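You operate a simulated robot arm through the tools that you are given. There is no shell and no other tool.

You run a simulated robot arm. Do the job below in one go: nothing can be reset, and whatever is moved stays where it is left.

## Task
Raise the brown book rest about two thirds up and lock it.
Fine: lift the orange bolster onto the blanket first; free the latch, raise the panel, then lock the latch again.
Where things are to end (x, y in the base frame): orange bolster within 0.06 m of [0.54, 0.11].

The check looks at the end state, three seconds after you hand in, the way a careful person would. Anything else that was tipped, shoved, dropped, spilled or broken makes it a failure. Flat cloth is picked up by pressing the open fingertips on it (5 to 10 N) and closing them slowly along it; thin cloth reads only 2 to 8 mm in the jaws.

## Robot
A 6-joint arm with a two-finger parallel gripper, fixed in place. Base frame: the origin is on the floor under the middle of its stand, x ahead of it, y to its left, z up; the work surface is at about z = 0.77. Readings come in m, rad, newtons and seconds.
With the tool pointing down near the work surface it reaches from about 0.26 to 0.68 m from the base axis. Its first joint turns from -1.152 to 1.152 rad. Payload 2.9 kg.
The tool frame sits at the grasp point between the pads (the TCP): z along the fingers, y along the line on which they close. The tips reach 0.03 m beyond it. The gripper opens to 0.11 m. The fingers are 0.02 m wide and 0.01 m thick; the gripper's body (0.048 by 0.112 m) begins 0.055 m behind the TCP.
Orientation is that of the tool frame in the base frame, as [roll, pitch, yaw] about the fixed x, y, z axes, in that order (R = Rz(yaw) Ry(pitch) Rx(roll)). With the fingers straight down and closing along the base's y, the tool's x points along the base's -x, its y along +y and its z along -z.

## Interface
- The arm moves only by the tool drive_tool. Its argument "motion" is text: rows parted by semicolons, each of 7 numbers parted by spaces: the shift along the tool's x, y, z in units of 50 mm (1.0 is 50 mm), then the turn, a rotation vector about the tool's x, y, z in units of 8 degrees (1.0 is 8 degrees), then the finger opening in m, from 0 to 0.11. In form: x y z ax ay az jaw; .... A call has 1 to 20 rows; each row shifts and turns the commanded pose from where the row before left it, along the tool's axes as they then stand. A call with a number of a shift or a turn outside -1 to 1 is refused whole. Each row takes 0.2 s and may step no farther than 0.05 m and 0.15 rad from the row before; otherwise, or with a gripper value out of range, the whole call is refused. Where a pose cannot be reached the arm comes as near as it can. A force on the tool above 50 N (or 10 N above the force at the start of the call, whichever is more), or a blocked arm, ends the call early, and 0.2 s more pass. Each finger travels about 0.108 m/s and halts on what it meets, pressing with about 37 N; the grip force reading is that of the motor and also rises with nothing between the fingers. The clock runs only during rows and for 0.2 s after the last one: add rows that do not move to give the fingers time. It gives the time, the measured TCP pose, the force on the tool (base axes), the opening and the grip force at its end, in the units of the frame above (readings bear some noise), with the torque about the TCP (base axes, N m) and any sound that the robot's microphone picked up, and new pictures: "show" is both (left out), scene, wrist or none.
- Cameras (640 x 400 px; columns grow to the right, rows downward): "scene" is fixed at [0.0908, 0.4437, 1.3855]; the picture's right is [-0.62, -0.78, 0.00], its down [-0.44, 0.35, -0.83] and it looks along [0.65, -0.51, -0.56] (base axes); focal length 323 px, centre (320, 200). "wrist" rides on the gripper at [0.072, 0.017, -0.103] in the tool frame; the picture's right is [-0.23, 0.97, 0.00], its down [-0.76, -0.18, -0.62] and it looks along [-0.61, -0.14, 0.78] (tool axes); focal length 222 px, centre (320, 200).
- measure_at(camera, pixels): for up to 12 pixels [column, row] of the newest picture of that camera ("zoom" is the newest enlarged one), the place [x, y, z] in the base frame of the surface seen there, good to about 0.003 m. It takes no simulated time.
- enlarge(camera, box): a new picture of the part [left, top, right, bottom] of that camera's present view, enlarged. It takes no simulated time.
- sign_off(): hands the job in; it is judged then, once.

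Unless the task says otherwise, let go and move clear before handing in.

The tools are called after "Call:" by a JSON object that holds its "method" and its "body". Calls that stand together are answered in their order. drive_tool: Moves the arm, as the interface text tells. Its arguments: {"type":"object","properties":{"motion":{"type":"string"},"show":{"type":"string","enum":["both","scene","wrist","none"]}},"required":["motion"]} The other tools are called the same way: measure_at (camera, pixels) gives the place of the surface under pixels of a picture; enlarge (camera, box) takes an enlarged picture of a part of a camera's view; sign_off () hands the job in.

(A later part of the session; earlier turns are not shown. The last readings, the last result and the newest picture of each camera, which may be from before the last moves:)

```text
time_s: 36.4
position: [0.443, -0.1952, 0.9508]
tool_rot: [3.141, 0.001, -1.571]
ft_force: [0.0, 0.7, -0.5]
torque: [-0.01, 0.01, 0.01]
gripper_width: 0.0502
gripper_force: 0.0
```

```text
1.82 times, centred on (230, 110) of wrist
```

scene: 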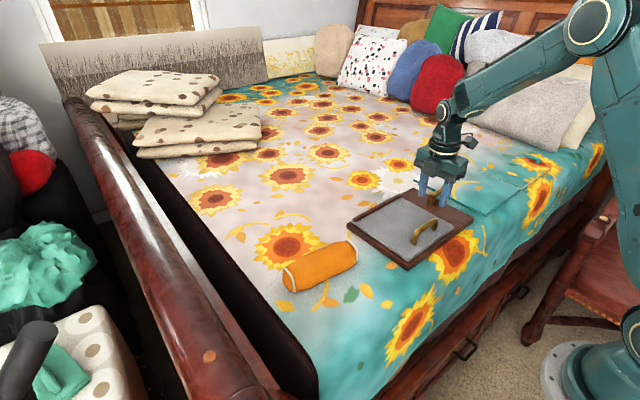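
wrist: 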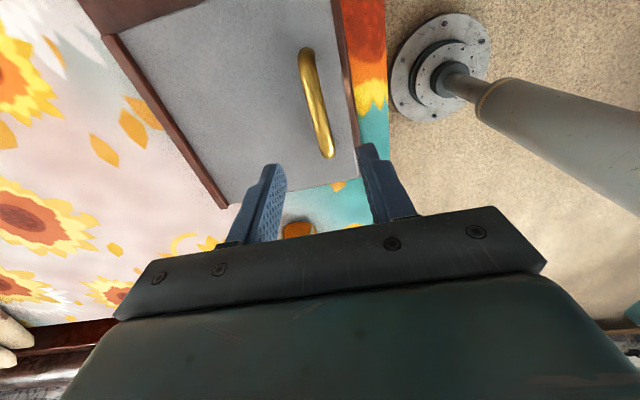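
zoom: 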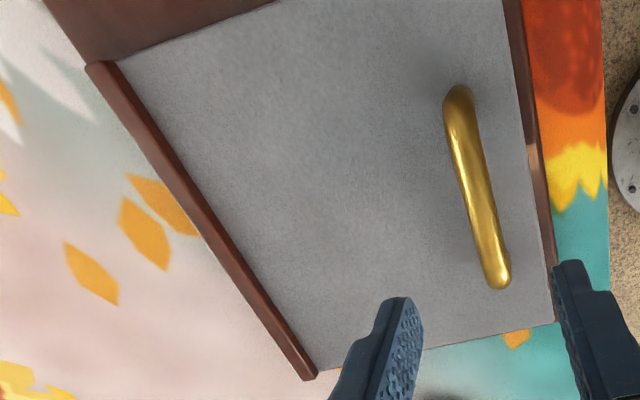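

Bar centre at (0.4445,−0.197), top z 0.845. I'll descend to TCP z 0.845 with the jaws open, then close on it.

Call:
{"method": "drive_tool", "body": {"motion": "0.04 -0.03 0.7 0 0 0 0.05; 0 0 0.7 0 0 0 0.05; 0 0 0.5 0 0 0 0.05; 0 0 0.216 0 0 0 0.05; 0 0 0 0 0 0 0.05"}}

```text
time_s: 37.6
position: [0.4446, -0.1971, 0.8442]
tool_rot: [3.141, 0.0, -1.572]
ft_force: [0.0, -0.1, -0.9]
torque: [-0.01, -0.03, 0.01]
gripper_width: 0.05
gripper_force: 0.2
```

scene: 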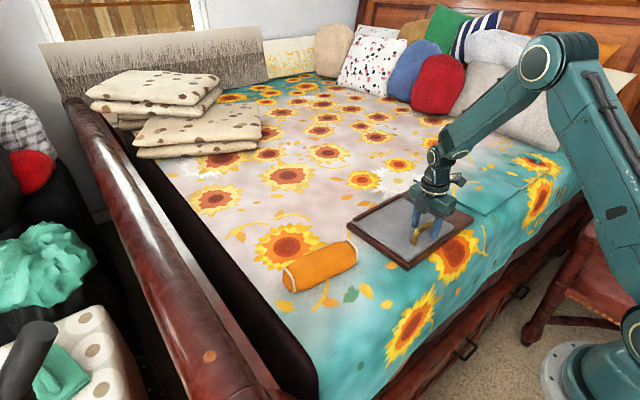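
wrist: 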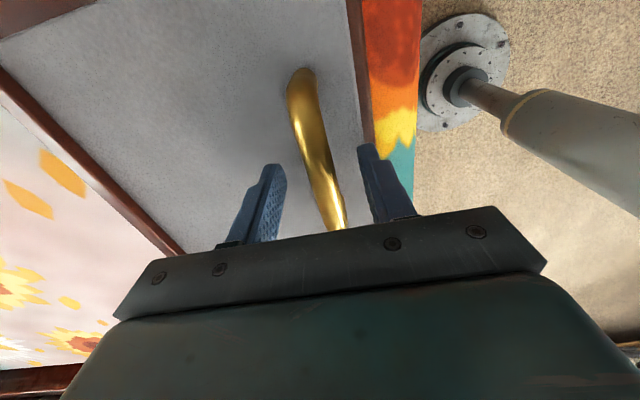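

The bar passes centrally between the fingers with no contact. Closing in stages onto the bar.

Call:
{"method": "drive_tool", "body": {"motion": "0 0 0 0 0 0 0.03; 0 0 0 0 0 0 0.02; 0 0 0 0 0 0 0.01; 0 0 0 0 0 0 0.006; 0 0 0 0 0 0 0.006", "show": "wrist"}}

```text
time_s: 38.8
position: [0.4441, -0.1981, 0.845]
tool_rot: [3.139, 0.0, -1.572]
ft_force: [-12.6, 1.2, 1.4]
torque: [0.03, 0.0, 0.29]
gripper_width: 0.0155
gripper_force: 36.7
```

wrist: 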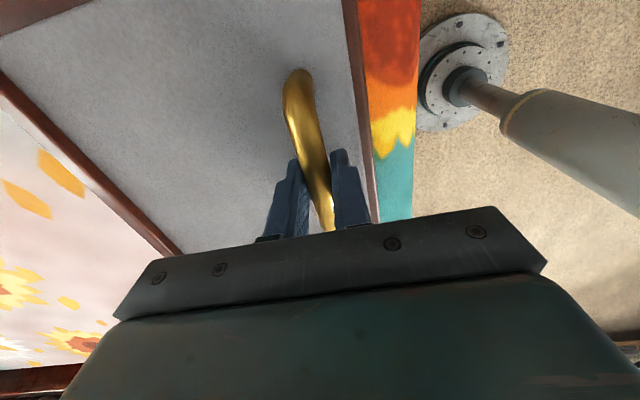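

The bar is gripped at 0.0155 m, with a small side load (fx −12.6 N). I'll relieve that by 1 mm and try the first centimetre of lift to confirm the panel is free.

Call:
{"method": "drive_tool", "body": {"motion": "0 0.02 0 0 0 0 0.006; 0 -0.01 -0.04 0 0 0 0.006; 0 -0.01 -0.04 0 0 0 0.006; 0 -0.01 -0.04 0 0 0 0.006; 0 -0.01 -0.04 0 0 0 0.006; 0 0 0 0 0 0 0.006"}}

```text
time_s: 40.2
position: [0.4467, -0.198, 0.8528]
tool_rot: [-3.14, 0.001, -1.569]
ft_force: [6.8, 5.2, -0.4]
torque: [0.16, 0.02, 0.42]
gripper_width: 0.0155
gripper_force: 37.5
```

scene: 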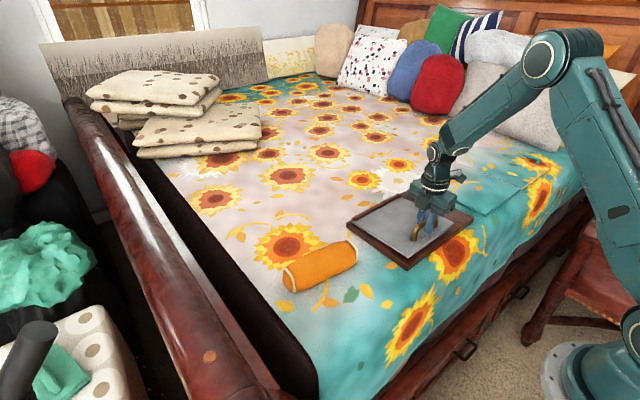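
wrist: 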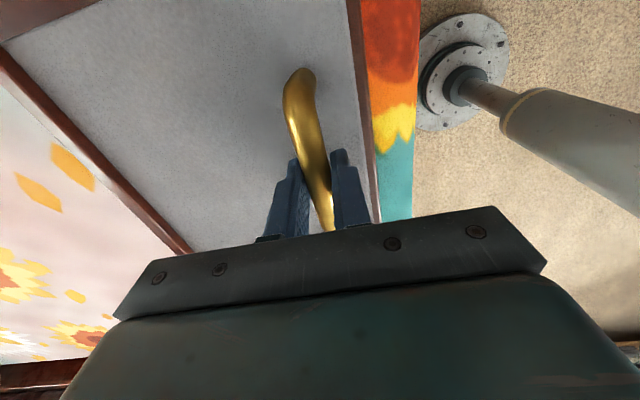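

Forces are small (fz ≈ 0). I'll check in the scene zoom whether the panel's near edge lifted.

Call:
{"method": "enlarge", "body": {"camera": "scene", "box": [340, 190, 490, 280]}}

Call:
{"method": "measure_at", "body": {"camera": "wrist", "pixels": [[300, 80], [305, 110], [340, 40], [365, 180], [250, 100], [150, 150], [100, 60], [350, 100]]}}

```text
4.27 times, centred on (415, 235) of scene
```

zoom: 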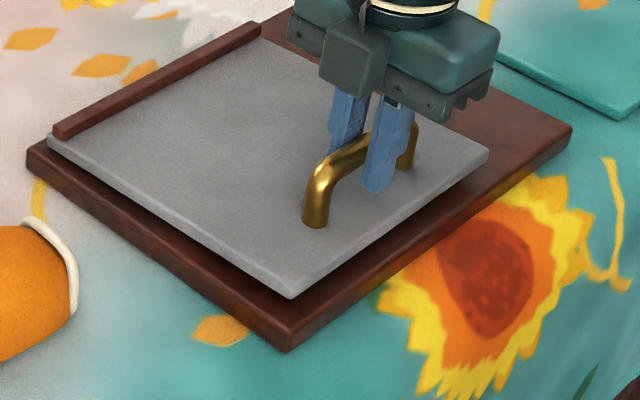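

```text
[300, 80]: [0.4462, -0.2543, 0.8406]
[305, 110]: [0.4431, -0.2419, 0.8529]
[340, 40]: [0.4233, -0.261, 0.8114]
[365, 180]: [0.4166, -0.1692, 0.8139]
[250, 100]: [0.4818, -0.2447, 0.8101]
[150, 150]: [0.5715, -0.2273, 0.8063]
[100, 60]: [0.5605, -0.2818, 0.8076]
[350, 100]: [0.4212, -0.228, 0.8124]
```

The zoom shows a gap opening under the panel's near edge, and it measures about 0.812 (was 0.802), so the panel is free and hinged at the far edge. I'll continue along the arc (hinge ≈ (0.613, 0.796), radius ≈0.174) in small steps.

Call:
{"method": "drive_tool", "body": {"motion": "0 -0.044 -0.115 0 0 0 0.006; 0 -0.043 -0.115 0 0 0 0.006; 0 -0.046 -0.112 0 0 0 0.006; 0 -0.047 -0.112 0 0 0 0.006; 0 0 0 0 0 0 0.006", "show": "scene"}}

```text
time_s: 41.4
position: [0.4546, -0.1977, 0.8762]
tool_rot: [-3.141, 0.001, -1.569]
ft_force: [-5.6, 9.1, 1.3]
torque: [0.35, 0.17, 0.37]
gripper_width: 0.0154
gripper_force: 37.2
```

scene: 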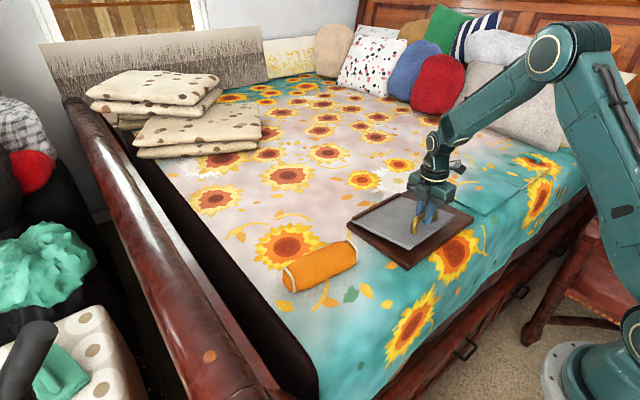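

The panel is following (fz≈1 N); the side load of 9 N in y and 0.37 N·m in yaw suggests the hinge axis is turned ~1.5°. I'll correct those while continuing up the arc.

Call:
{"method": "drive_tool", "body": {"motion": "-0.012 -0.071 -0.163 0 0 -0.19 0.006; -0.004 -0.089 -0.158 0 0 0 0.006; -0.004 -0.097 -0.154 0 0 0 0.006; -0.004 -0.105 -0.148 0 0 0 0.006; 0 0 0 0 0 0 0.006"}}

```text
time_s: 42.6
position: [0.4724, -0.1986, 0.9074]
tool_rot: [3.14, -0.002, -1.547]
ft_force: [-21.2, -2.7, 13.2]
torque: [-0.06, 0.3, -0.33]
gripper_width: 0.0157
gripper_force: 37.2
```

scene: 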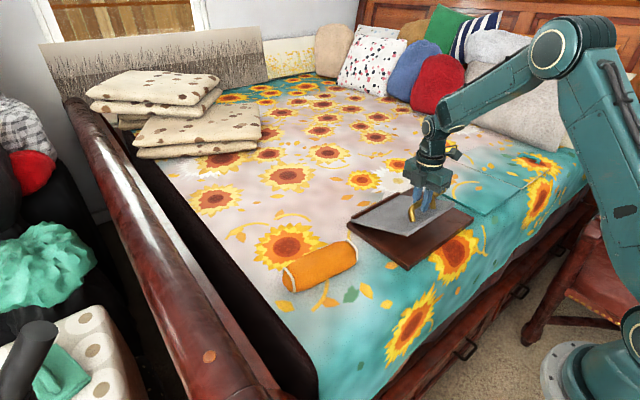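
wrist: 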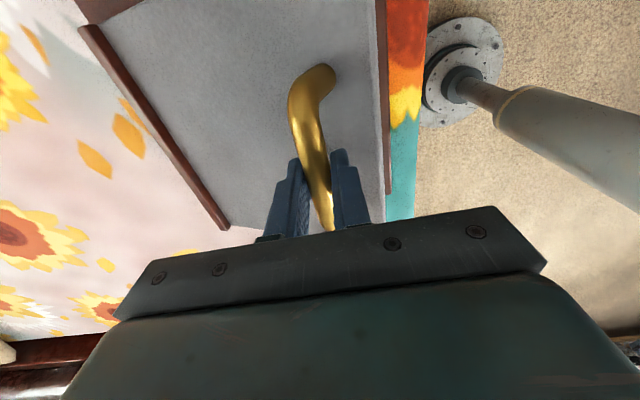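

The force (−21, 0, +13) N points radially outward, so the true radius is a bit larger than I assumed. I'll measure the tilted panel to fit the hinge line better before going on.

Call:
{"method": "measure_at", "body": {"camera": "wrist", "pixels": [[340, 40], [300, 40], [260, 60], [220, 60], [180, 60], [140, 50], [370, 120], [230, 150], [100, 50], [220, 215], [160, 90], [240, 110]]}}

Call:
{"method": "measure_at", "body": {"camera": "scene", "pixels": [[360, 223], [375, 222], [385, 222], [395, 222], [402, 236], [395, 233], [385, 232], [370, 226]]}}

Call:
{"method": "enlarge", "body": {"camera": "scene", "box": [340, 170, 490, 280]}}

```text
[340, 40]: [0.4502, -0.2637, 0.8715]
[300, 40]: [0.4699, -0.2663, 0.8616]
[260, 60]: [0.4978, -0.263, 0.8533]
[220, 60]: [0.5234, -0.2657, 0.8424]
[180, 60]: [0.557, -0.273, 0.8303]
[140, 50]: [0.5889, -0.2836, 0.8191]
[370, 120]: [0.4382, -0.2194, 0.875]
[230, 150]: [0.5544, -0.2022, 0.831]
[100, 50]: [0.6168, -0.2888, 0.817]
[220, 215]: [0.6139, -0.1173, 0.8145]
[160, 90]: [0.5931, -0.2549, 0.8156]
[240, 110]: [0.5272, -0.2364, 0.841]
```

```text
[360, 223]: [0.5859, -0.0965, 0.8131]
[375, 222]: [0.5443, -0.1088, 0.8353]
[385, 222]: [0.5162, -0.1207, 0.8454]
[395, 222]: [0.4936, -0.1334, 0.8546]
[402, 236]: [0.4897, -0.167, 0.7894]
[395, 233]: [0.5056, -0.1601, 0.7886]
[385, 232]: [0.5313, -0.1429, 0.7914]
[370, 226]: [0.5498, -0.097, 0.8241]
```

```text
3.64 times, centred on (415, 225) of scene
```

zoom: 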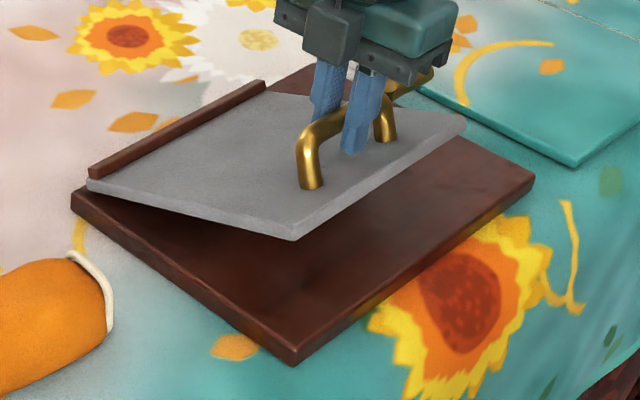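

The panel is now at about 20.7° and the fit puts the hinge at x≈0.628, z≈0.795 (radius 0.189). I'll correct onto this arc and continue to roughly 30°.

Call:
{"method": "drive_tool", "body": {"motion": "0 -0.045 -0.091 0 0 0.09 0.006; 0 -0.045 -0.091 0 0 0 0.006; 0 -0.122 -0.156 0 0 0 0.006; 0 -0.132 -0.148 0 0 0 0.006; 0 0 0 0 0 0 0.006", "show": "scene"}}

```text
time_s: 43.8
position: [0.4902, -0.1962, 0.9298]
tool_rot: [3.141, 0.001, -1.555]
ft_force: [2.8, -1.4, 0.8]
torque: [0.12, 0.08, -0.01]
gripper_width: 0.015
gripper_force: 36.7
```

scene: 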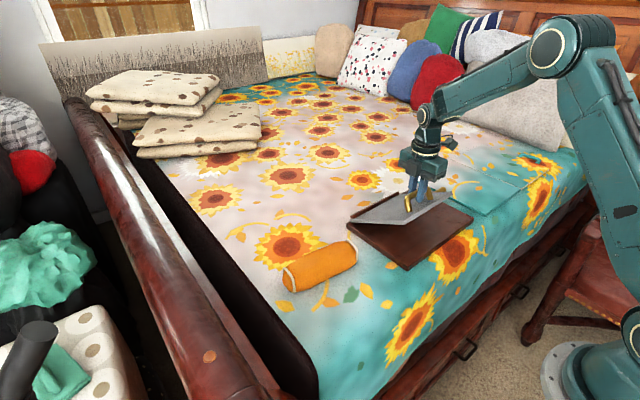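

Forces are now near zero, so the arc fits well (θ≈30°). Continuing up about 12° more.

Call:
{"method": "drive_tool", "body": {"motion": "0 -0.138 -0.14 0 0 0 0.006; 0 -0.146 -0.134 0 0 0 0.006; 0 -0.152 -0.126 0 0 0 0.006; 0 -0.16 -0.118 0 0 0 0.006; 0 0 0 0 0 0 0.006"}}

```text
time_s: 45.0
position: [0.5208, -0.195, 0.9571]
tool_rot: [-3.141, 0.001, -1.557]
ft_force: [-6.0, 5.0, 4.2]
torque: [0.28, 0.22, 0.01]
gripper_width: 0.0154
gripper_force: 37.3
```

scene: 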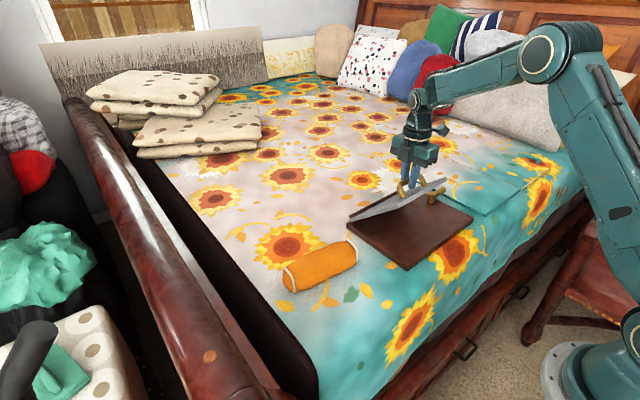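
wrist: 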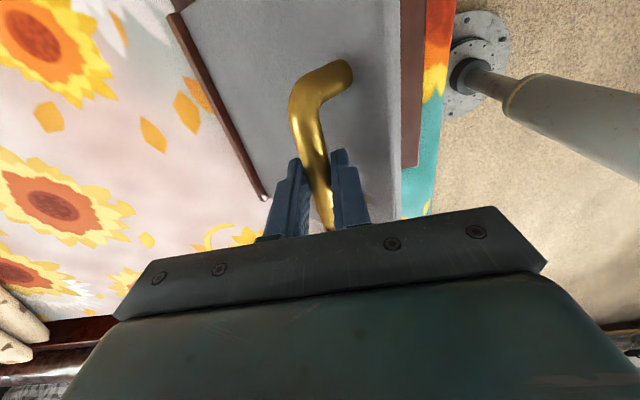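

θ is about 42° with only a small radial load; no sign of an upper stop yet. I'll continue in smaller calls, watching for a tangential resisting force.

Call:
{"method": "drive_tool", "body": {"motion": "0 -0.152 -0.118 0 0 0 0.006; 0 -0.172 -0.1 0 0 0 0.006; 0 -0.174 -0.092 0 0 0 0.006; 0 0 0 0 0 0 0.006", "show": "scene"}}

```text
time_s: 46.0
position: [0.546, -0.1973, 0.9718]
tool_rot: [3.142, 0.0, -1.559]
ft_force: [1.3, 1.9, -1.0]
torque: [0.0, 0.21, -0.09]
gripper_width: 0.0153
gripper_force: 37.2
```

scene: 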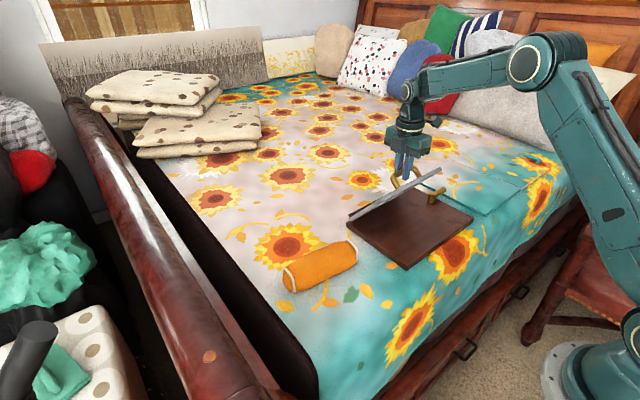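

θ≈51°, forces near zero. Continuing another 9°.

Call:
{"method": "drive_tool", "body": {"motion": "0 -0.182 -0.082 0 0 0 0.006; 0 -0.184 -0.072 0 0 0 0.006; 0 -0.186 -0.062 0 0 0 0.006; 0 0 0 0 0 0 0.006", "show": "scene"}}

```text
time_s: 47.0
position: [0.5727, -0.1955, 0.9839]
tool_rot: [-3.142, 0.0, -1.557]
ft_force: [2.1, -2.1, 0.2]
torque: [0.05, 0.12, -0.05]
gripper_width: 0.0152
gripper_force: 36.7
```

scene: 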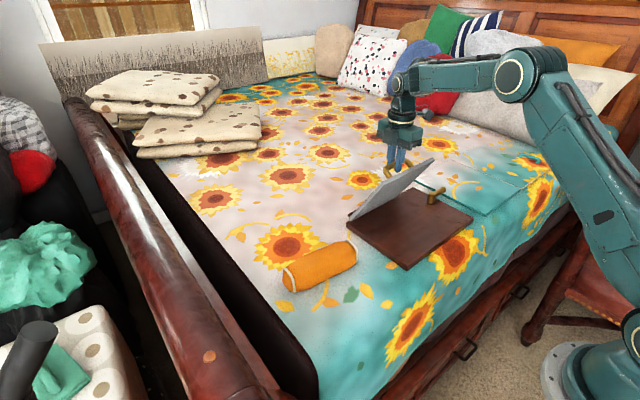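

θ≈60° with no stop yet. Before continuing I'll verify the base frame corners have not shifted.

Call:
{"method": "measure_at", "body": {"camera": "scene", "pixels": [[408, 268], [472, 217], [350, 228], [409, 262], [466, 215], [406, 252]]}}

Call:
{"method": "enlarge", "body": {"camera": "scene", "box": [330, 130, 490, 280]}}

```text
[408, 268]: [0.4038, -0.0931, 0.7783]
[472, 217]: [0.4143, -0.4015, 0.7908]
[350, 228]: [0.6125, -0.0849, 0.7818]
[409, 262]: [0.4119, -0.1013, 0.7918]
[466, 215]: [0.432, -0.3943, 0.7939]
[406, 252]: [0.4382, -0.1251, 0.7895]
```

```text
2.67 times, centred on (410, 205) of scene
```

zoom: 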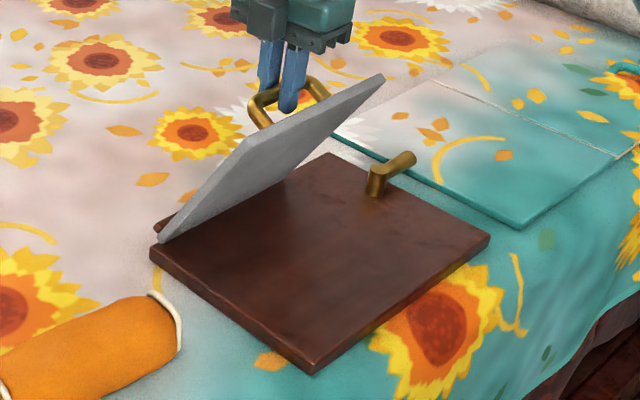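

The base corners read the same as before, so nothing slid. Continuing upward in small steps.

Call:
{"method": "drive_tool", "body": {"motion": "0 -0.096 -0.027 0 0 0 0.006; 0 -0.096 -0.027 0 0 0 0.006; 0 0 0 0 0 0 0.006", "show": "none"}}

Call:
{"method": "drive_tool", "body": {"motion": "0 -0.096 -0.021 0 0 0 0.006; 0 -0.096 -0.021 0 0 0 0.006; 0 0 0 0 0 0 0.006", "show": "scene"}}

```text
time_s: 47.8
position: [0.5837, -0.1952, 0.9851]
tool_rot: [-3.141, 0.001, -1.557]
ft_force: [0.3, -0.3, 0.3]
torque: [0.22, 0.15, -0.05]
gripper_width: 0.0154
gripper_force: 37.3
```

```text
time_s: 48.6
position: [0.5924, -0.1949, 0.988]
tool_rot: [3.141, 0.001, -1.558]
ft_force: [-0.1, -2.2, -0.6]
torque: [0.06, 0.15, -0.05]
gripper_width: 0.0152
gripper_force: 36.2
```

scene: 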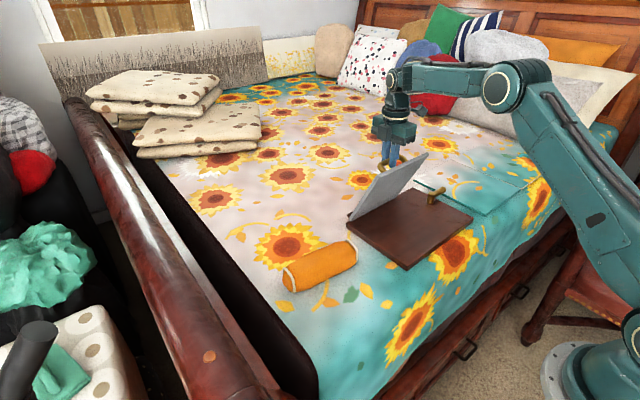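

θ≈66°, still free. Continue to ~72° in half-steps.

Call:
{"method": "drive_tool", "body": {"motion": "0 -0.098 -0.017 0 0 0 0.006; 0 -0.098 -0.017 0 0 0 0.006; 0 0 0 0 0 0 0.006", "show": "none"}}

Call:
{"method": "drive_tool", "body": {"motion": "0 -0.098 -0.011 0 0 0 0.006; 0 -0.098 -0.011 0 0 0 0.006; 0 0 0 0 0 0 0.006", "show": "scene"}}

```text
time_s: 49.4
position: [0.6019, -0.195, 0.9891]
tool_rot: [-3.141, 0.0, -1.557]
ft_force: [-1.7, -3.3, -0.6]
torque: [0.14, 0.14, 0.0]
gripper_width: 0.0152
gripper_force: 37.4
```

```text
time_s: 50.2
position: [0.6113, -0.1946, 0.9924]
tool_rot: [-3.141, 0.0, -1.555]
ft_force: [-0.1, -1.8, -0.3]
torque: [0.13, 0.11, -0.09]
gripper_width: 0.0154
gripper_force: 36.8
```

scene: 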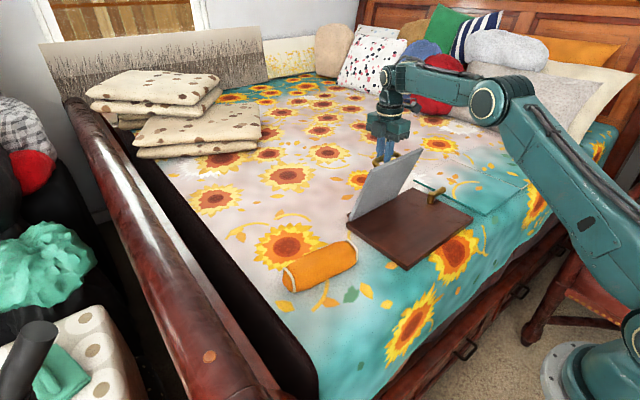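

θ≈72°, still no resistance. Continuing carefully to find the stop.

Call:
{"method": "drive_tool", "body": {"motion": "0 -0.099 -0.006 0 0 0 0.006; 0 -0.099 -0.006 0 0 0 0.006; 0 0 0 0 0 0 0.006", "show": "none"}}

Call:
{"method": "drive_tool", "body": {"motion": "0 -0.099 0 0 0 0 0.006; 0 -0.099 0 0 0 0 0.006; 0 0 0 0 0 0 0.006", "show": "both"}}

```text
time_s: 51.0
position: [0.6215, -0.1946, 0.9918]
tool_rot: [3.14, 0.0, -1.557]
ft_force: [-1.1, -3.4, 0.1]
torque: [0.1, 0.14, -0.05]
gripper_width: 0.0152
gripper_force: 37.3
```

```text
time_s: 51.8
position: [0.6318, -0.1951, 0.9927]
tool_rot: [-3.14, 0.0, -1.558]
ft_force: [-2.0, -2.8, -0.5]
torque: [0.08, 0.07, -0.03]
gripper_width: 0.0151
gripper_force: 37.2
```

scene: 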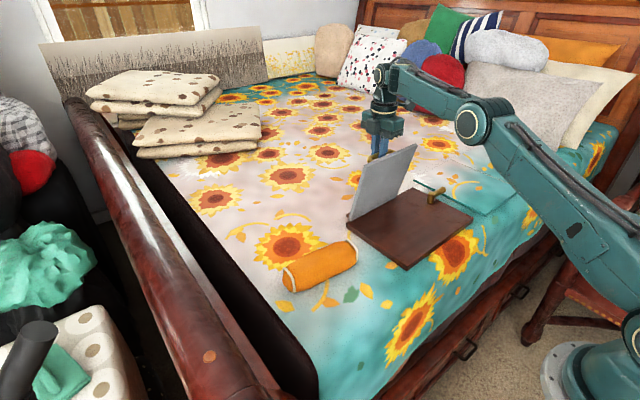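
wrist: 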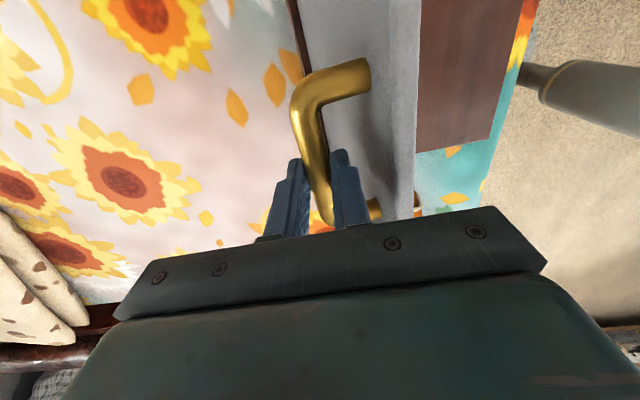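

θ≈78° and still no stop; further travel nears the reach limit, so I'll tilt the wrist 15° (fingers pointing outward) about the bar, then continue.

Call:
{"method": "drive_tool", "body": {"motion": "0 0.01 0 0.5 0 0 0.006; 0 0.01 0 0.5 0 0 0.006; 0 0.01 0 0.5 0 0 0.006; 0 0.01 0 0.4 0 0 0.006; 0 0 0 0 0 0 0.006", "show": "both"}}

```text
time_s: 53.0
position: [0.6283, -0.1962, 0.991]
tool_rot: [-2.875, 0.0, -1.555]
ft_force: [-1.5, 5.4, -0.1]
torque: [0.29, 0.03, -0.05]
gripper_width: 0.0152
gripper_force: 37.1
```

scene: 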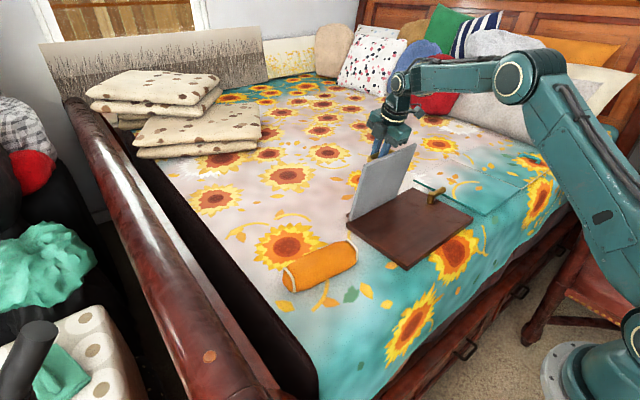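
wrist: 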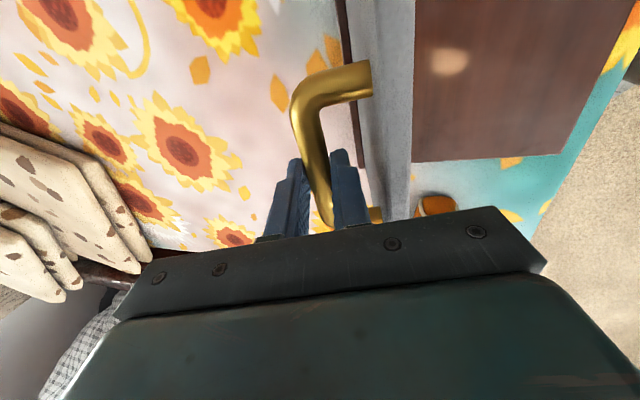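

The tilt worked with little force. Continuing the arc beyond 78° in half-steps.

Call:
{"method": "drive_tool", "body": {"motion": "0 -0.095 0.03 0 0 0 0.006; 0 -0.095 0.03 0 0 0 0.006; 0 0 0 0 0 0 0.006", "show": "none"}}

Call:
{"method": "drive_tool", "body": {"motion": "0 -0.093 0.034 0 0 0 0.006; 0 -0.093 0.034 0 0 0 0.006; 0 0 0 0 0 0 0.006", "show": "both"}}

```text
time_s: 53.8
position: [0.6381, -0.1949, 0.9903]
tool_rot: [-2.877, -0.001, -1.557]
ft_force: [-6.8, 5.8, 0.0]
torque: [-0.01, 0.1, -0.39]
gripper_width: 0.0156
gripper_force: 37.2
```

```text
time_s: 54.6
position: [0.6491, -0.1954, 0.9908]
tool_rot: [-2.875, -0.001, -1.559]
ft_force: [-6.7, -3.5, 3.8]
torque: [-0.04, 0.08, -0.27]
gripper_width: 0.0153
gripper_force: 37.0
```

scene: 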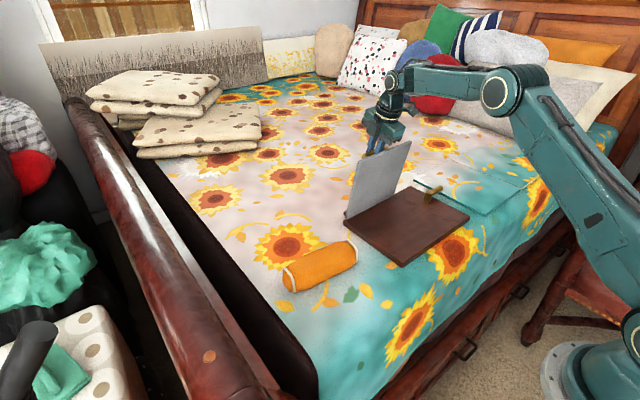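
wrist: 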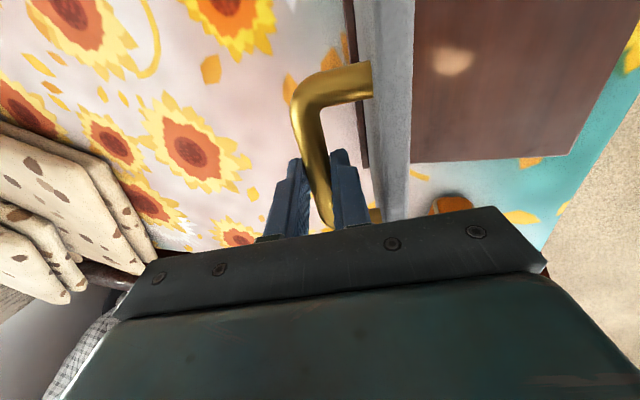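

The base's corners in the scene seem to have shifted slightly (near corner now around (402,265)). I'll stop and check.

Call:
{"method": "measure_at", "body": {"camera": "scene", "pixels": [[408, 268], [472, 217], [350, 228], [401, 264], [467, 214], [404, 266], [346, 219]]}}

Call:
{"method": "enlarge", "body": {"camera": "scene", "box": [330, 130, 490, 280]}}

```text
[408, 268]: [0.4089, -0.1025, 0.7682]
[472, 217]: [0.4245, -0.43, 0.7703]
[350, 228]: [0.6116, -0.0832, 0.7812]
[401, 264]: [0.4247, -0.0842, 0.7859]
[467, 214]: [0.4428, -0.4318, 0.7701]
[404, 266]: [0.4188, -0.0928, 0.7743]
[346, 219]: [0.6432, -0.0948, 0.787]
```

```text
2.67 times, centred on (410, 205) of scene
```

zoom: 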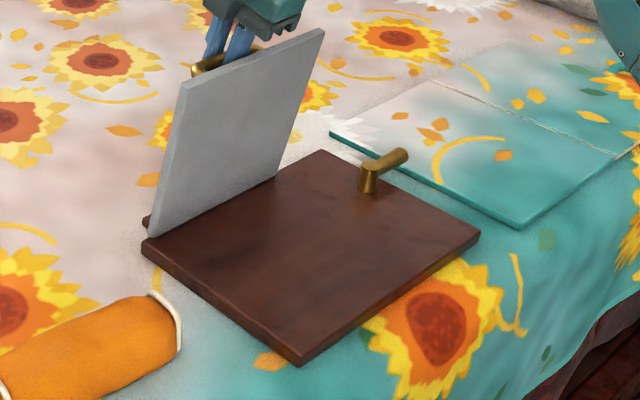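

The base has slid about 18 mm in +x: the panel hit its upper stop near here and I then dragged the base. I'll measure the panel's angle at the stop and the base's pose exactly, so I can put it back.

Call:
{"method": "measure_at", "body": {"camera": "zoom", "pixels": [[300, 60], [285, 90], [270, 130], [260, 160], [200, 90], [185, 150], [170, 200], [240, 60], [225, 110], [210, 160], [195, 200], [310, 45]]}}

Call:
{"method": "measure_at", "body": {"camera": "zoom", "pixels": [[301, 355], [300, 362], [476, 236], [472, 238], [145, 245], [150, 250], [320, 155], [366, 170], [368, 163], [400, 155], [295, 350], [308, 350]]}}

```text
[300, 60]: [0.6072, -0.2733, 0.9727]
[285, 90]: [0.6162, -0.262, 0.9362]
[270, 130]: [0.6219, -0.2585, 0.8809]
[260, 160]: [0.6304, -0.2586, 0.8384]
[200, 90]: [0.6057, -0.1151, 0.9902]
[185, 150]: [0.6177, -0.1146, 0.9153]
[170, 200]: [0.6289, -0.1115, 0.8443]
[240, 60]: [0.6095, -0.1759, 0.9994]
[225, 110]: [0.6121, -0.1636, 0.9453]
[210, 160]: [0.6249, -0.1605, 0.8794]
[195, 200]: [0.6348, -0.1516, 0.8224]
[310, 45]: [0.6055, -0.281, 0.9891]
```

```text
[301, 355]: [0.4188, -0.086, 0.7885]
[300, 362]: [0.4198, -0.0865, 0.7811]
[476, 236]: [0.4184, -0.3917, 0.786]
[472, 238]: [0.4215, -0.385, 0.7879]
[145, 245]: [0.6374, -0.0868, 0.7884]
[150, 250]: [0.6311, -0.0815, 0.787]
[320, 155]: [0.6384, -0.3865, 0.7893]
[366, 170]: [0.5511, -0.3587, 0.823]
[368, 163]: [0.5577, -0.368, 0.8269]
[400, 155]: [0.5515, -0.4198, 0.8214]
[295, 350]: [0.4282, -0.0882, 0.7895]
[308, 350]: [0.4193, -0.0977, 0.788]
```

The panel's stop is at about 80° (back face 8–10° from vertical), so two thirds up is ≈53°. The base shifted ~14 mm in +x; I'll bring the panel back down flat, drag the base back by the handle at low height, then raise it to 53°. First back off the stop and undo the tilt.

Call:
{"method": "drive_tool", "body": {"motion": "0 0.097 -0.026 0 0 0 0.006; 0 0.097 -0.026 0 0 0 0.006; 0 -0.01 0 -0.5 0 0 0.006; 0 -0.01 0 -0.5 0 0 0.006; 0 -0.01 0 -0.5 0 0 0.006; 0 -0.01 0 -0.4 0 0 0.006; 0 0 0 0 0 0 0.006", "show": "both"}}

```text
time_s: 56.2
position: [0.6412, -0.194, 0.991]
tool_rot: [-3.139, 0.0, -1.558]
ft_force: [0.5, -7.3, 7.5]
torque: [-0.31, -0.19, -0.18]
gripper_width: 0.0156
gripper_force: 36.6
```

scene: 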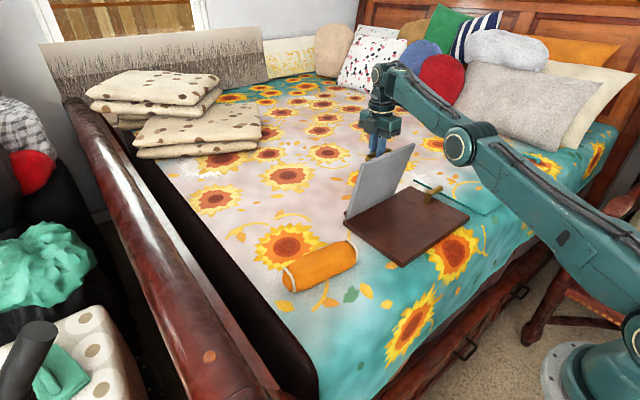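
wrist: 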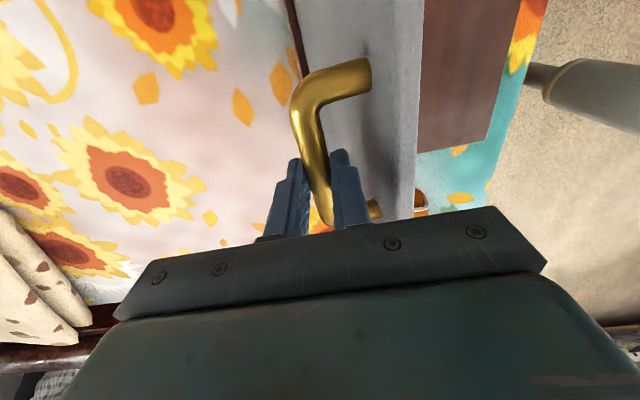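

Back off the stop with small residual loads. I'll lower along the arc using the shifted hinge (x≈0.641), checking forces as I go.

Call:
{"method": "drive_tool", "body": {"motion": "0.012 0.264 0 0 0 0 0.006; 0 0.262 0.026 0 0 0 0.006; 0 0.26 0.046 0 0 0 0.006; 0 0.256 0.064 0 0 0 0.006; 0 0 0 0 0 0 0.006", "show": "none"}}

```text
time_s: 57.4
position: [0.5883, -0.195, 0.9822]
tool_rot: [3.141, 0.001, -1.557]
ft_force: [-1.5, 2.8, 3.9]
torque: [-0.06, -0.02, -0.23]
gripper_width: 0.0154
gripper_force: 37.2
```

Forces are small. Continuing down.

Call:
{"method": "drive_tool", "body": {"motion": "0 0.25 0.082 0 0 0 0.006; 0 0.246 0.098 0 0 0 0.006; 0 0.236 0.116 0 0 0 0.006; 0 0.23 0.132 0 0 0 0.006; 0 0 0 0 0 0 0.006", "show": "scene"}}

```text
time_s: 58.6
position: [0.5402, -0.1967, 0.9616]
tool_rot: [3.138, -0.002, -1.557]
ft_force: [-0.8, 5.5, 3.2]
torque: [0.02, -0.08, -0.09]
gripper_width: 0.0153
gripper_force: 36.8
```

scene: 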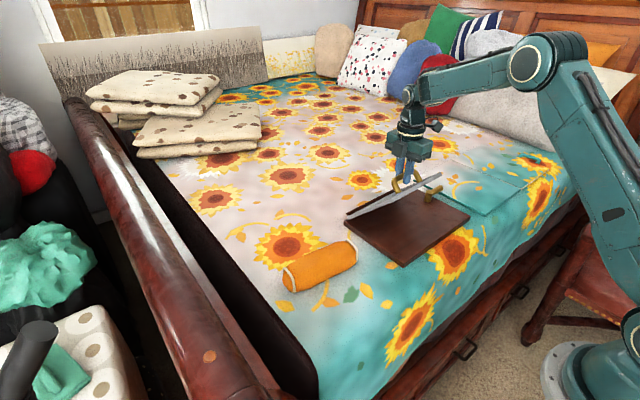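

At θ≈45° with low forces. Continuing down.

Call:
{"method": "drive_tool", "body": {"motion": "0 0.218 0.148 0 0 0 0.006; 0 0.208 0.162 0 0 0 0.006; 0 0.196 0.176 0 0 0 0.006; 0 0.184 0.19 0 0 0 0.006; 0 0 0 0 0 0 0.006", "show": "none"}}

```text
time_s: 59.8
position: [0.5018, -0.1973, 0.9283]
tool_rot: [3.138, 0.001, -1.557]
ft_force: [-2.2, 0.7, 2.7]
torque: [-0.07, -0.1, -0.07]
gripper_width: 0.0153
gripper_force: 37.0
```

θ≈29°. Continuing to about 13°.

Call:
{"method": "drive_tool", "body": {"motion": "0 0.168 0.202 0 0 0 0.006; 0 0.156 0.214 0 0 0 0.006; 0 0.14 0.224 0 0 0 0.006; 0 0.124 0.232 0 0 0 0.006; 0 0 0 0 0 0 0.006", "show": "scene"}}

```text
time_s: 61.0
position: [0.4712, -0.197, 0.8832]
tool_rot: [3.141, 0.0, -1.557]
ft_force: [-1.0, -0.5, 0.4]
torque: [-0.11, -0.07, -0.13]
gripper_width: 0.0153
gripper_force: 37.1
```

scene: 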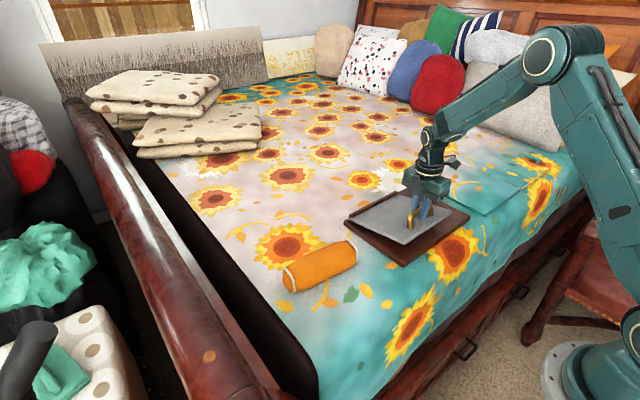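

Near-zero forces at θ≈13°. I'll lower to ~9° and there open the jaws slightly to test whether the panel holds itself.

Call:
{"method": "drive_tool", "body": {"motion": "0 0.053 0.121 0 0 0 0.006; 0 0.053 0.121 0 0 0 0.006; 0 0 0 0 0 0 0.006; 0 0 0 0 0 0 0.025; 0 0 0 0 0 0 0.025; 0 0 0 0 0 0 0.025; 0 0 0 0 0 0 0.025", "show": "both"}}

Call:
{"method": "enlarge", "body": {"camera": "scene", "box": [330, 170, 490, 280]}}

```text
time_s: 62.6
position: [0.4655, -0.1982, 0.8729]
tool_rot: [3.14, 0.001, -1.557]
ft_force: [0.2, 0.4, -0.1]
torque: [0.03, -0.01, -0.01]
gripper_width: 0.0249
gripper_force: 0.1
```

scene: 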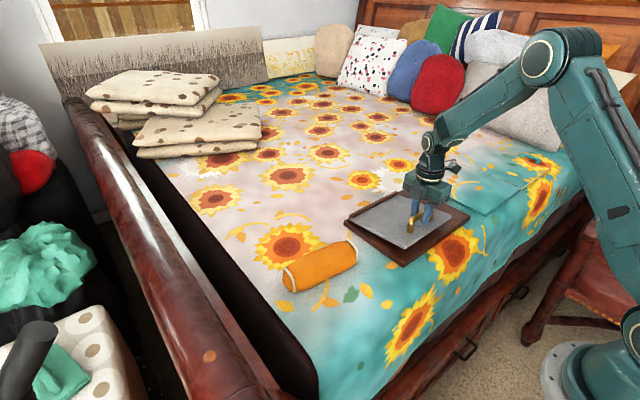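
wrist: 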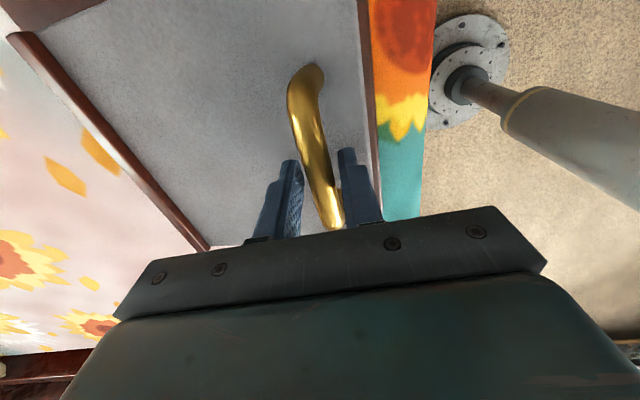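

```text
3.64 times, centred on (410, 225) of scene
```

zoom: 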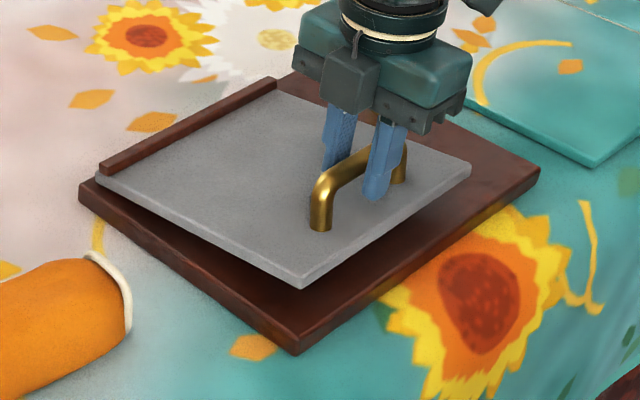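

The panel stays up with the jaws open. I'll measure the bar now and again after a pause to see if it creeps.

Call:
{"method": "measure_at", "body": {"camera": "wrist", "pixels": [[310, 110], [318, 150], [340, 40], [365, 150], [200, 120]]}}

Call:
{"method": "drive_tool", "body": {"motion": "0 0 0 0 0 0 0.025; 0 0 0 0 0 0 0.025; 0 0 0 0 0 0 0.025; 0 0 0 0 0 0 0.025; 0 0 0 0 0 0 0.025; 0 0 0 0 0 0 0.025; 0 0 0 0 0 0 0.025; 0 0 0 0 0 0 0.025; 0 0 0 0 0 0 0.025; 0 0 0 0 0 0 0.025", "show": "wrist"}}

Call:
{"method": "measure_at", "body": {"camera": "wrist", "pixels": [[310, 110], [318, 150], [340, 40], [365, 150], [200, 120]]}}

```text
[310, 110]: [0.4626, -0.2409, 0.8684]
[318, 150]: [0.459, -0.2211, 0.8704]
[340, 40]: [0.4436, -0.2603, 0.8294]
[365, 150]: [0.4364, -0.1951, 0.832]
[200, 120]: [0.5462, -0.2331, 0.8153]
```

```text
time_s: 64.8
position: [0.4665, -0.1972, 0.8722]
tool_rot: [3.14, 0.0, -1.558]
ft_force: [0.3, 0.6, 0.0]
torque: [-0.02, 0.03, 0.01]
gripper_width: 0.0248
gripper_force: 0.1
```

wrist: 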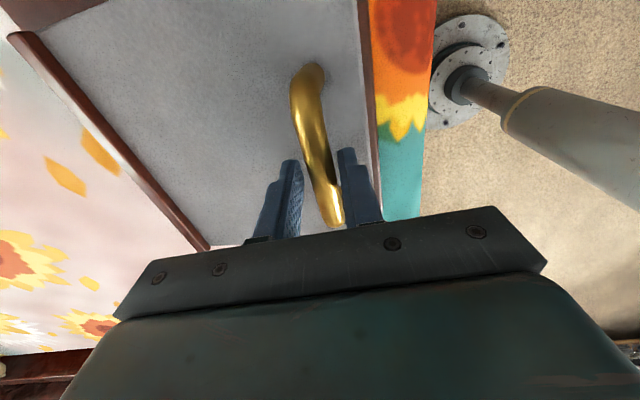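

```text
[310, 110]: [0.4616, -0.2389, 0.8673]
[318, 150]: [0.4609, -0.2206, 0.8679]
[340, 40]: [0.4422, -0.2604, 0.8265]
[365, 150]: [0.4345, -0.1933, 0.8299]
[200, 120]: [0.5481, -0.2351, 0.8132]
```

The panel creeps down only slowly (about 2–3 mm in 2 s), so the damped hinge will hold long enough to relock. Now I'll re-grip the bar and lower it the last few degrees to flat.

Call:
{"method": "drive_tool", "body": {"motion": "0 0.05 0.09 0 0 0 0.025; 0 0 0 0 0 0 0.015; 0 0 0 0 0 0 0.006; 0 0 0 0 0 0 0.006; 0 0 0 0 0 0 0.006", "show": "wrist"}}

```text
time_s: 66.0
position: [0.4631, -0.1969, 0.8699]
tool_rot: [3.141, 0.0, -1.556]
ft_force: [5.6, 0.8, 0.0]
torque: [-0.09, -0.03, -0.08]
gripper_width: 0.0155
gripper_force: 37.1
```

wrist: 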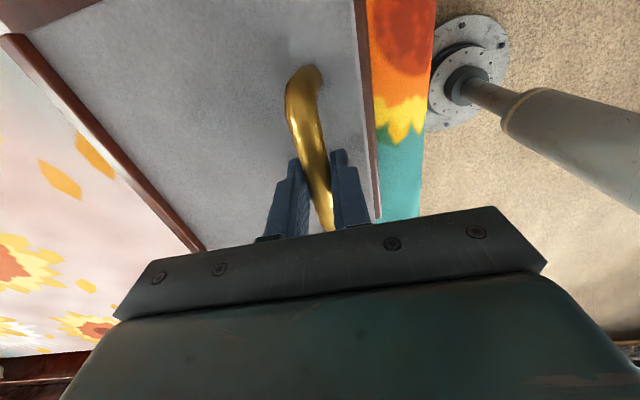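

Gripped again. Lowering to flat.

Call:
{"method": "drive_tool", "body": {"motion": "0 0.035 0.1 0 0 0 0.006; 0 0.033 0.1 0 0 0 0.006; 0 0.03 0.1 0 0 0 0.006; 0 0.027 0.1 0 0 0 0.006; 0 0 0 0 0 0 0.006", "show": "both"}}

```text
time_s: 67.2
position: [0.4573, -0.1972, 0.8487]
tool_rot: [3.139, 0.002, -1.558]
ft_force: [-1.1, 3.6, 0.0]
torque: [-0.09, -0.07, -0.11]
gripper_width: 0.0152
gripper_force: 37.1
```

scene: 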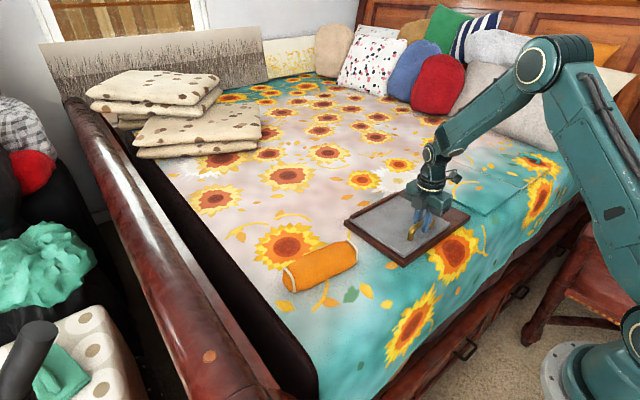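
wrist: 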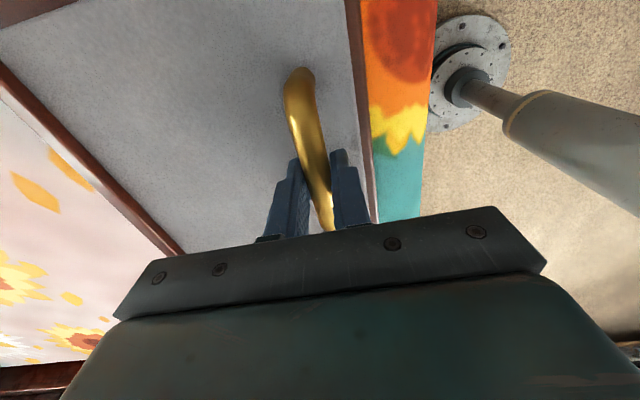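

The panel is flat again. I'll measure the base's corners now to see how far and how rotated it is compared with the start.

Call:
{"method": "enlarge", "body": {"camera": "scene", "box": [330, 170, 490, 280]}}

```text
3.64 times, centred on (410, 225) of scene
```

zoom: 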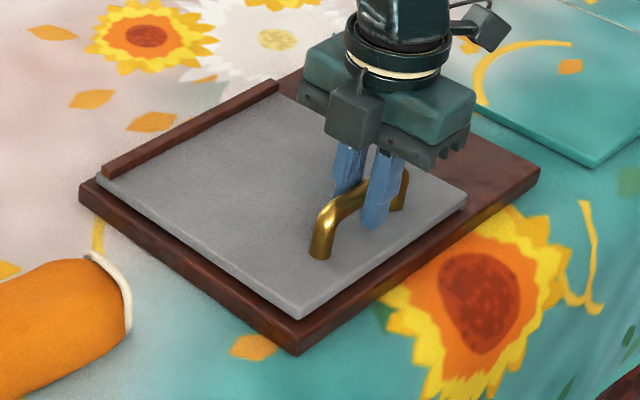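

Comparing with the first zoom, all corners moved by about +13–14 mm in x and hardly in y, with no noticeable rotation. I'll drag the base back in −x by about 14 mm with the handle, slowly.

Call:
{"method": "drive_tool", "body": {"motion": "-0.004 0.05 0 0 0 0 0.006; -0.004 0.05 0 0 0 0 0.006; -0.004 0.05 0 0 0 0 0.006; -0.004 0.05 0 0 0 0 0.006; 0 0 0 0 0 0 0.006", "show": "scene"}}

Call:
{"method": "enlarge", "body": {"camera": "scene", "box": [330, 170, 490, 280]}}

```text
time_s: 68.4
position: [0.4481, -0.1966, 0.849]
tool_rot: [3.142, 0.001, -1.556]
ft_force: [6.6, -1.3, -0.1]
torque: [-0.11, -0.06, 0.15]
gripper_width: 0.0154
gripper_force: 37.0
```

scene: 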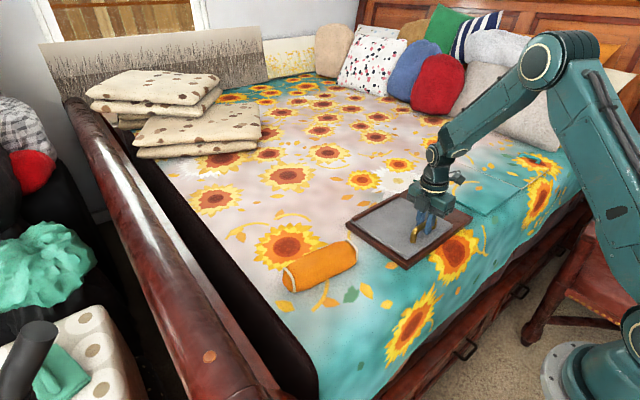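

```text
3.64 times, centred on (410, 225) of scene
```

zoom: 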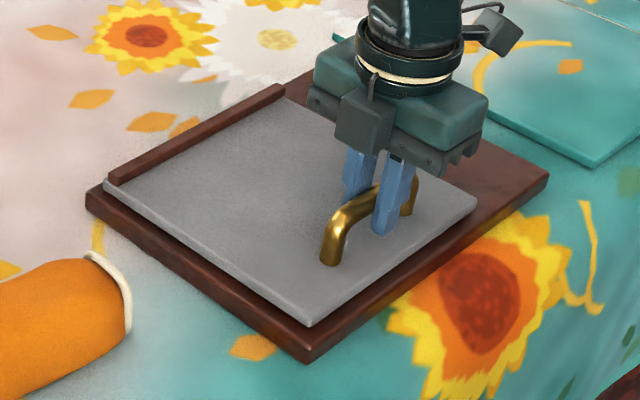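

The base slid back smoothly at ~6.6 N; corners are now near the original (near corner (308,362) vs (312,368) at the start). Another 4 mm will finish it.

Call:
{"method": "drive_tool", "body": {"motion": "-0.006 0.045 0 0 0 0 0.006; -0.006 0.04 0 0 0 0 0.006; 0 0 0 0 0 0 0.006", "show": "scene"}}

Call:
{"method": "enlarge", "body": {"camera": "scene", "box": [330, 170, 490, 280]}}

```text
time_s: 69.2
position: [0.4436, -0.1957, 0.8481]
tool_rot: [3.141, 0.001, -1.558]
ft_force: [6.1, -1.2, 0.2]
torque: [-0.04, -0.14, 0.16]
gripper_width: 0.0151
gripper_force: 37.2
```

scene: 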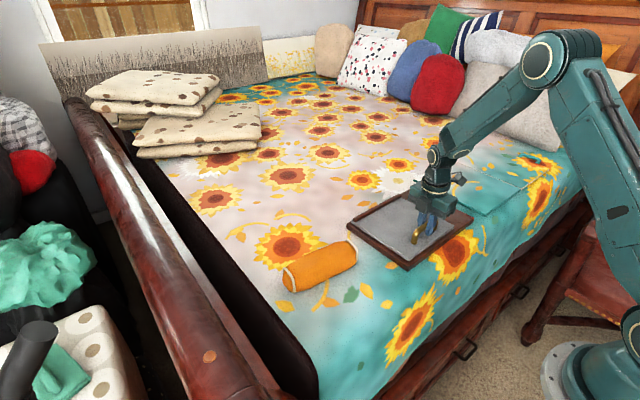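

```text
3.64 times, centred on (410, 225) of scene
```

zoom: 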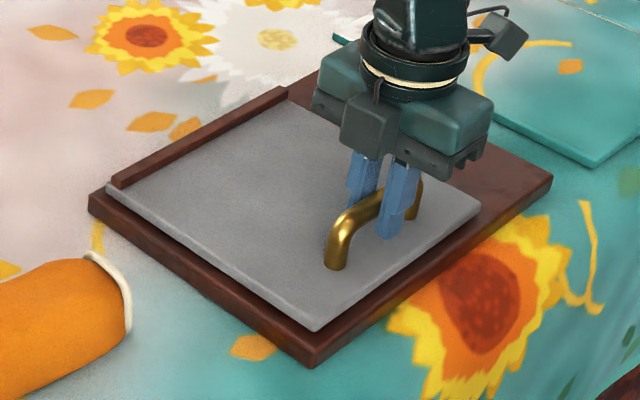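

The corners now match the starting picture (left (88,192), near (312,368), right (553,178)). Now I'll raise the panel again along the original arc, first to ~30°.

Call:
{"method": "drive_tool", "body": {"motion": "0 -0.08 -0.256 0 0 0 0.006; 0 -0.086 -0.248 0 0 0 0.006; 0 -0.102 -0.244 0 0 0 0.006; 0 -0.12 -0.234 0 0 0 0.006; 0 0 0 0 0 0 0.006", "show": "none"}}

```text
time_s: 70.4
position: [0.4622, -0.1957, 0.8974]
tool_rot: [3.141, 0.002, -1.556]
ft_force: [2.4, 5.3, -1.2]
torque: [0.32, 0.09, 0.19]
gripper_width: 0.0156
gripper_force: 36.9
```

Call:
{"method": "drive_tool", "body": {"motion": "0 -0.136 -0.226 0 0 0 0.006; 0 -0.152 -0.216 0 0 0 0.006; 0 -0.166 -0.206 0 0 0 0.006; 0 -0.18 -0.192 0 0 0 0.006; 0 0 0 0 0 0 0.006", "show": "scene"}}

```text
time_s: 71.6
position: [0.4933, -0.1961, 0.94]
tool_rot: [-3.141, 0.0, -1.559]
ft_force: [2.2, -2.8, -0.2]
torque: [0.04, 0.07, 0.16]
gripper_width: 0.0156
gripper_force: 36.8
```

scene: 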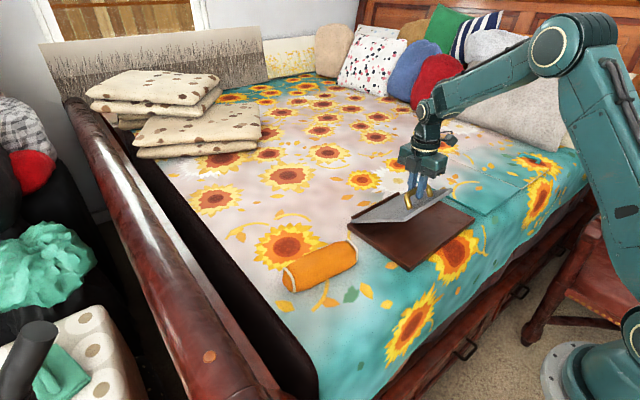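

θ≈32° with low forces. Continuing.

Call:
{"method": "drive_tool", "body": {"motion": "0 -0.192 -0.18 0 0 0 0.006; 0 -0.206 -0.166 0 0 0 0.006; 0 -0.216 -0.152 0 0 0 0.006; 0 -0.226 -0.136 0 0 0 0.006; 0 0 0 0 0 0 0.006", "show": "none"}}

```text
time_s: 72.8
position: [0.5362, -0.1952, 0.972]
tool_rot: [3.141, -0.001, -1.556]
ft_force: [2.1, 2.2, -0.3]
torque: [0.25, 0.16, 0.14]
gripper_width: 0.0153
gripper_force: 37.1
```

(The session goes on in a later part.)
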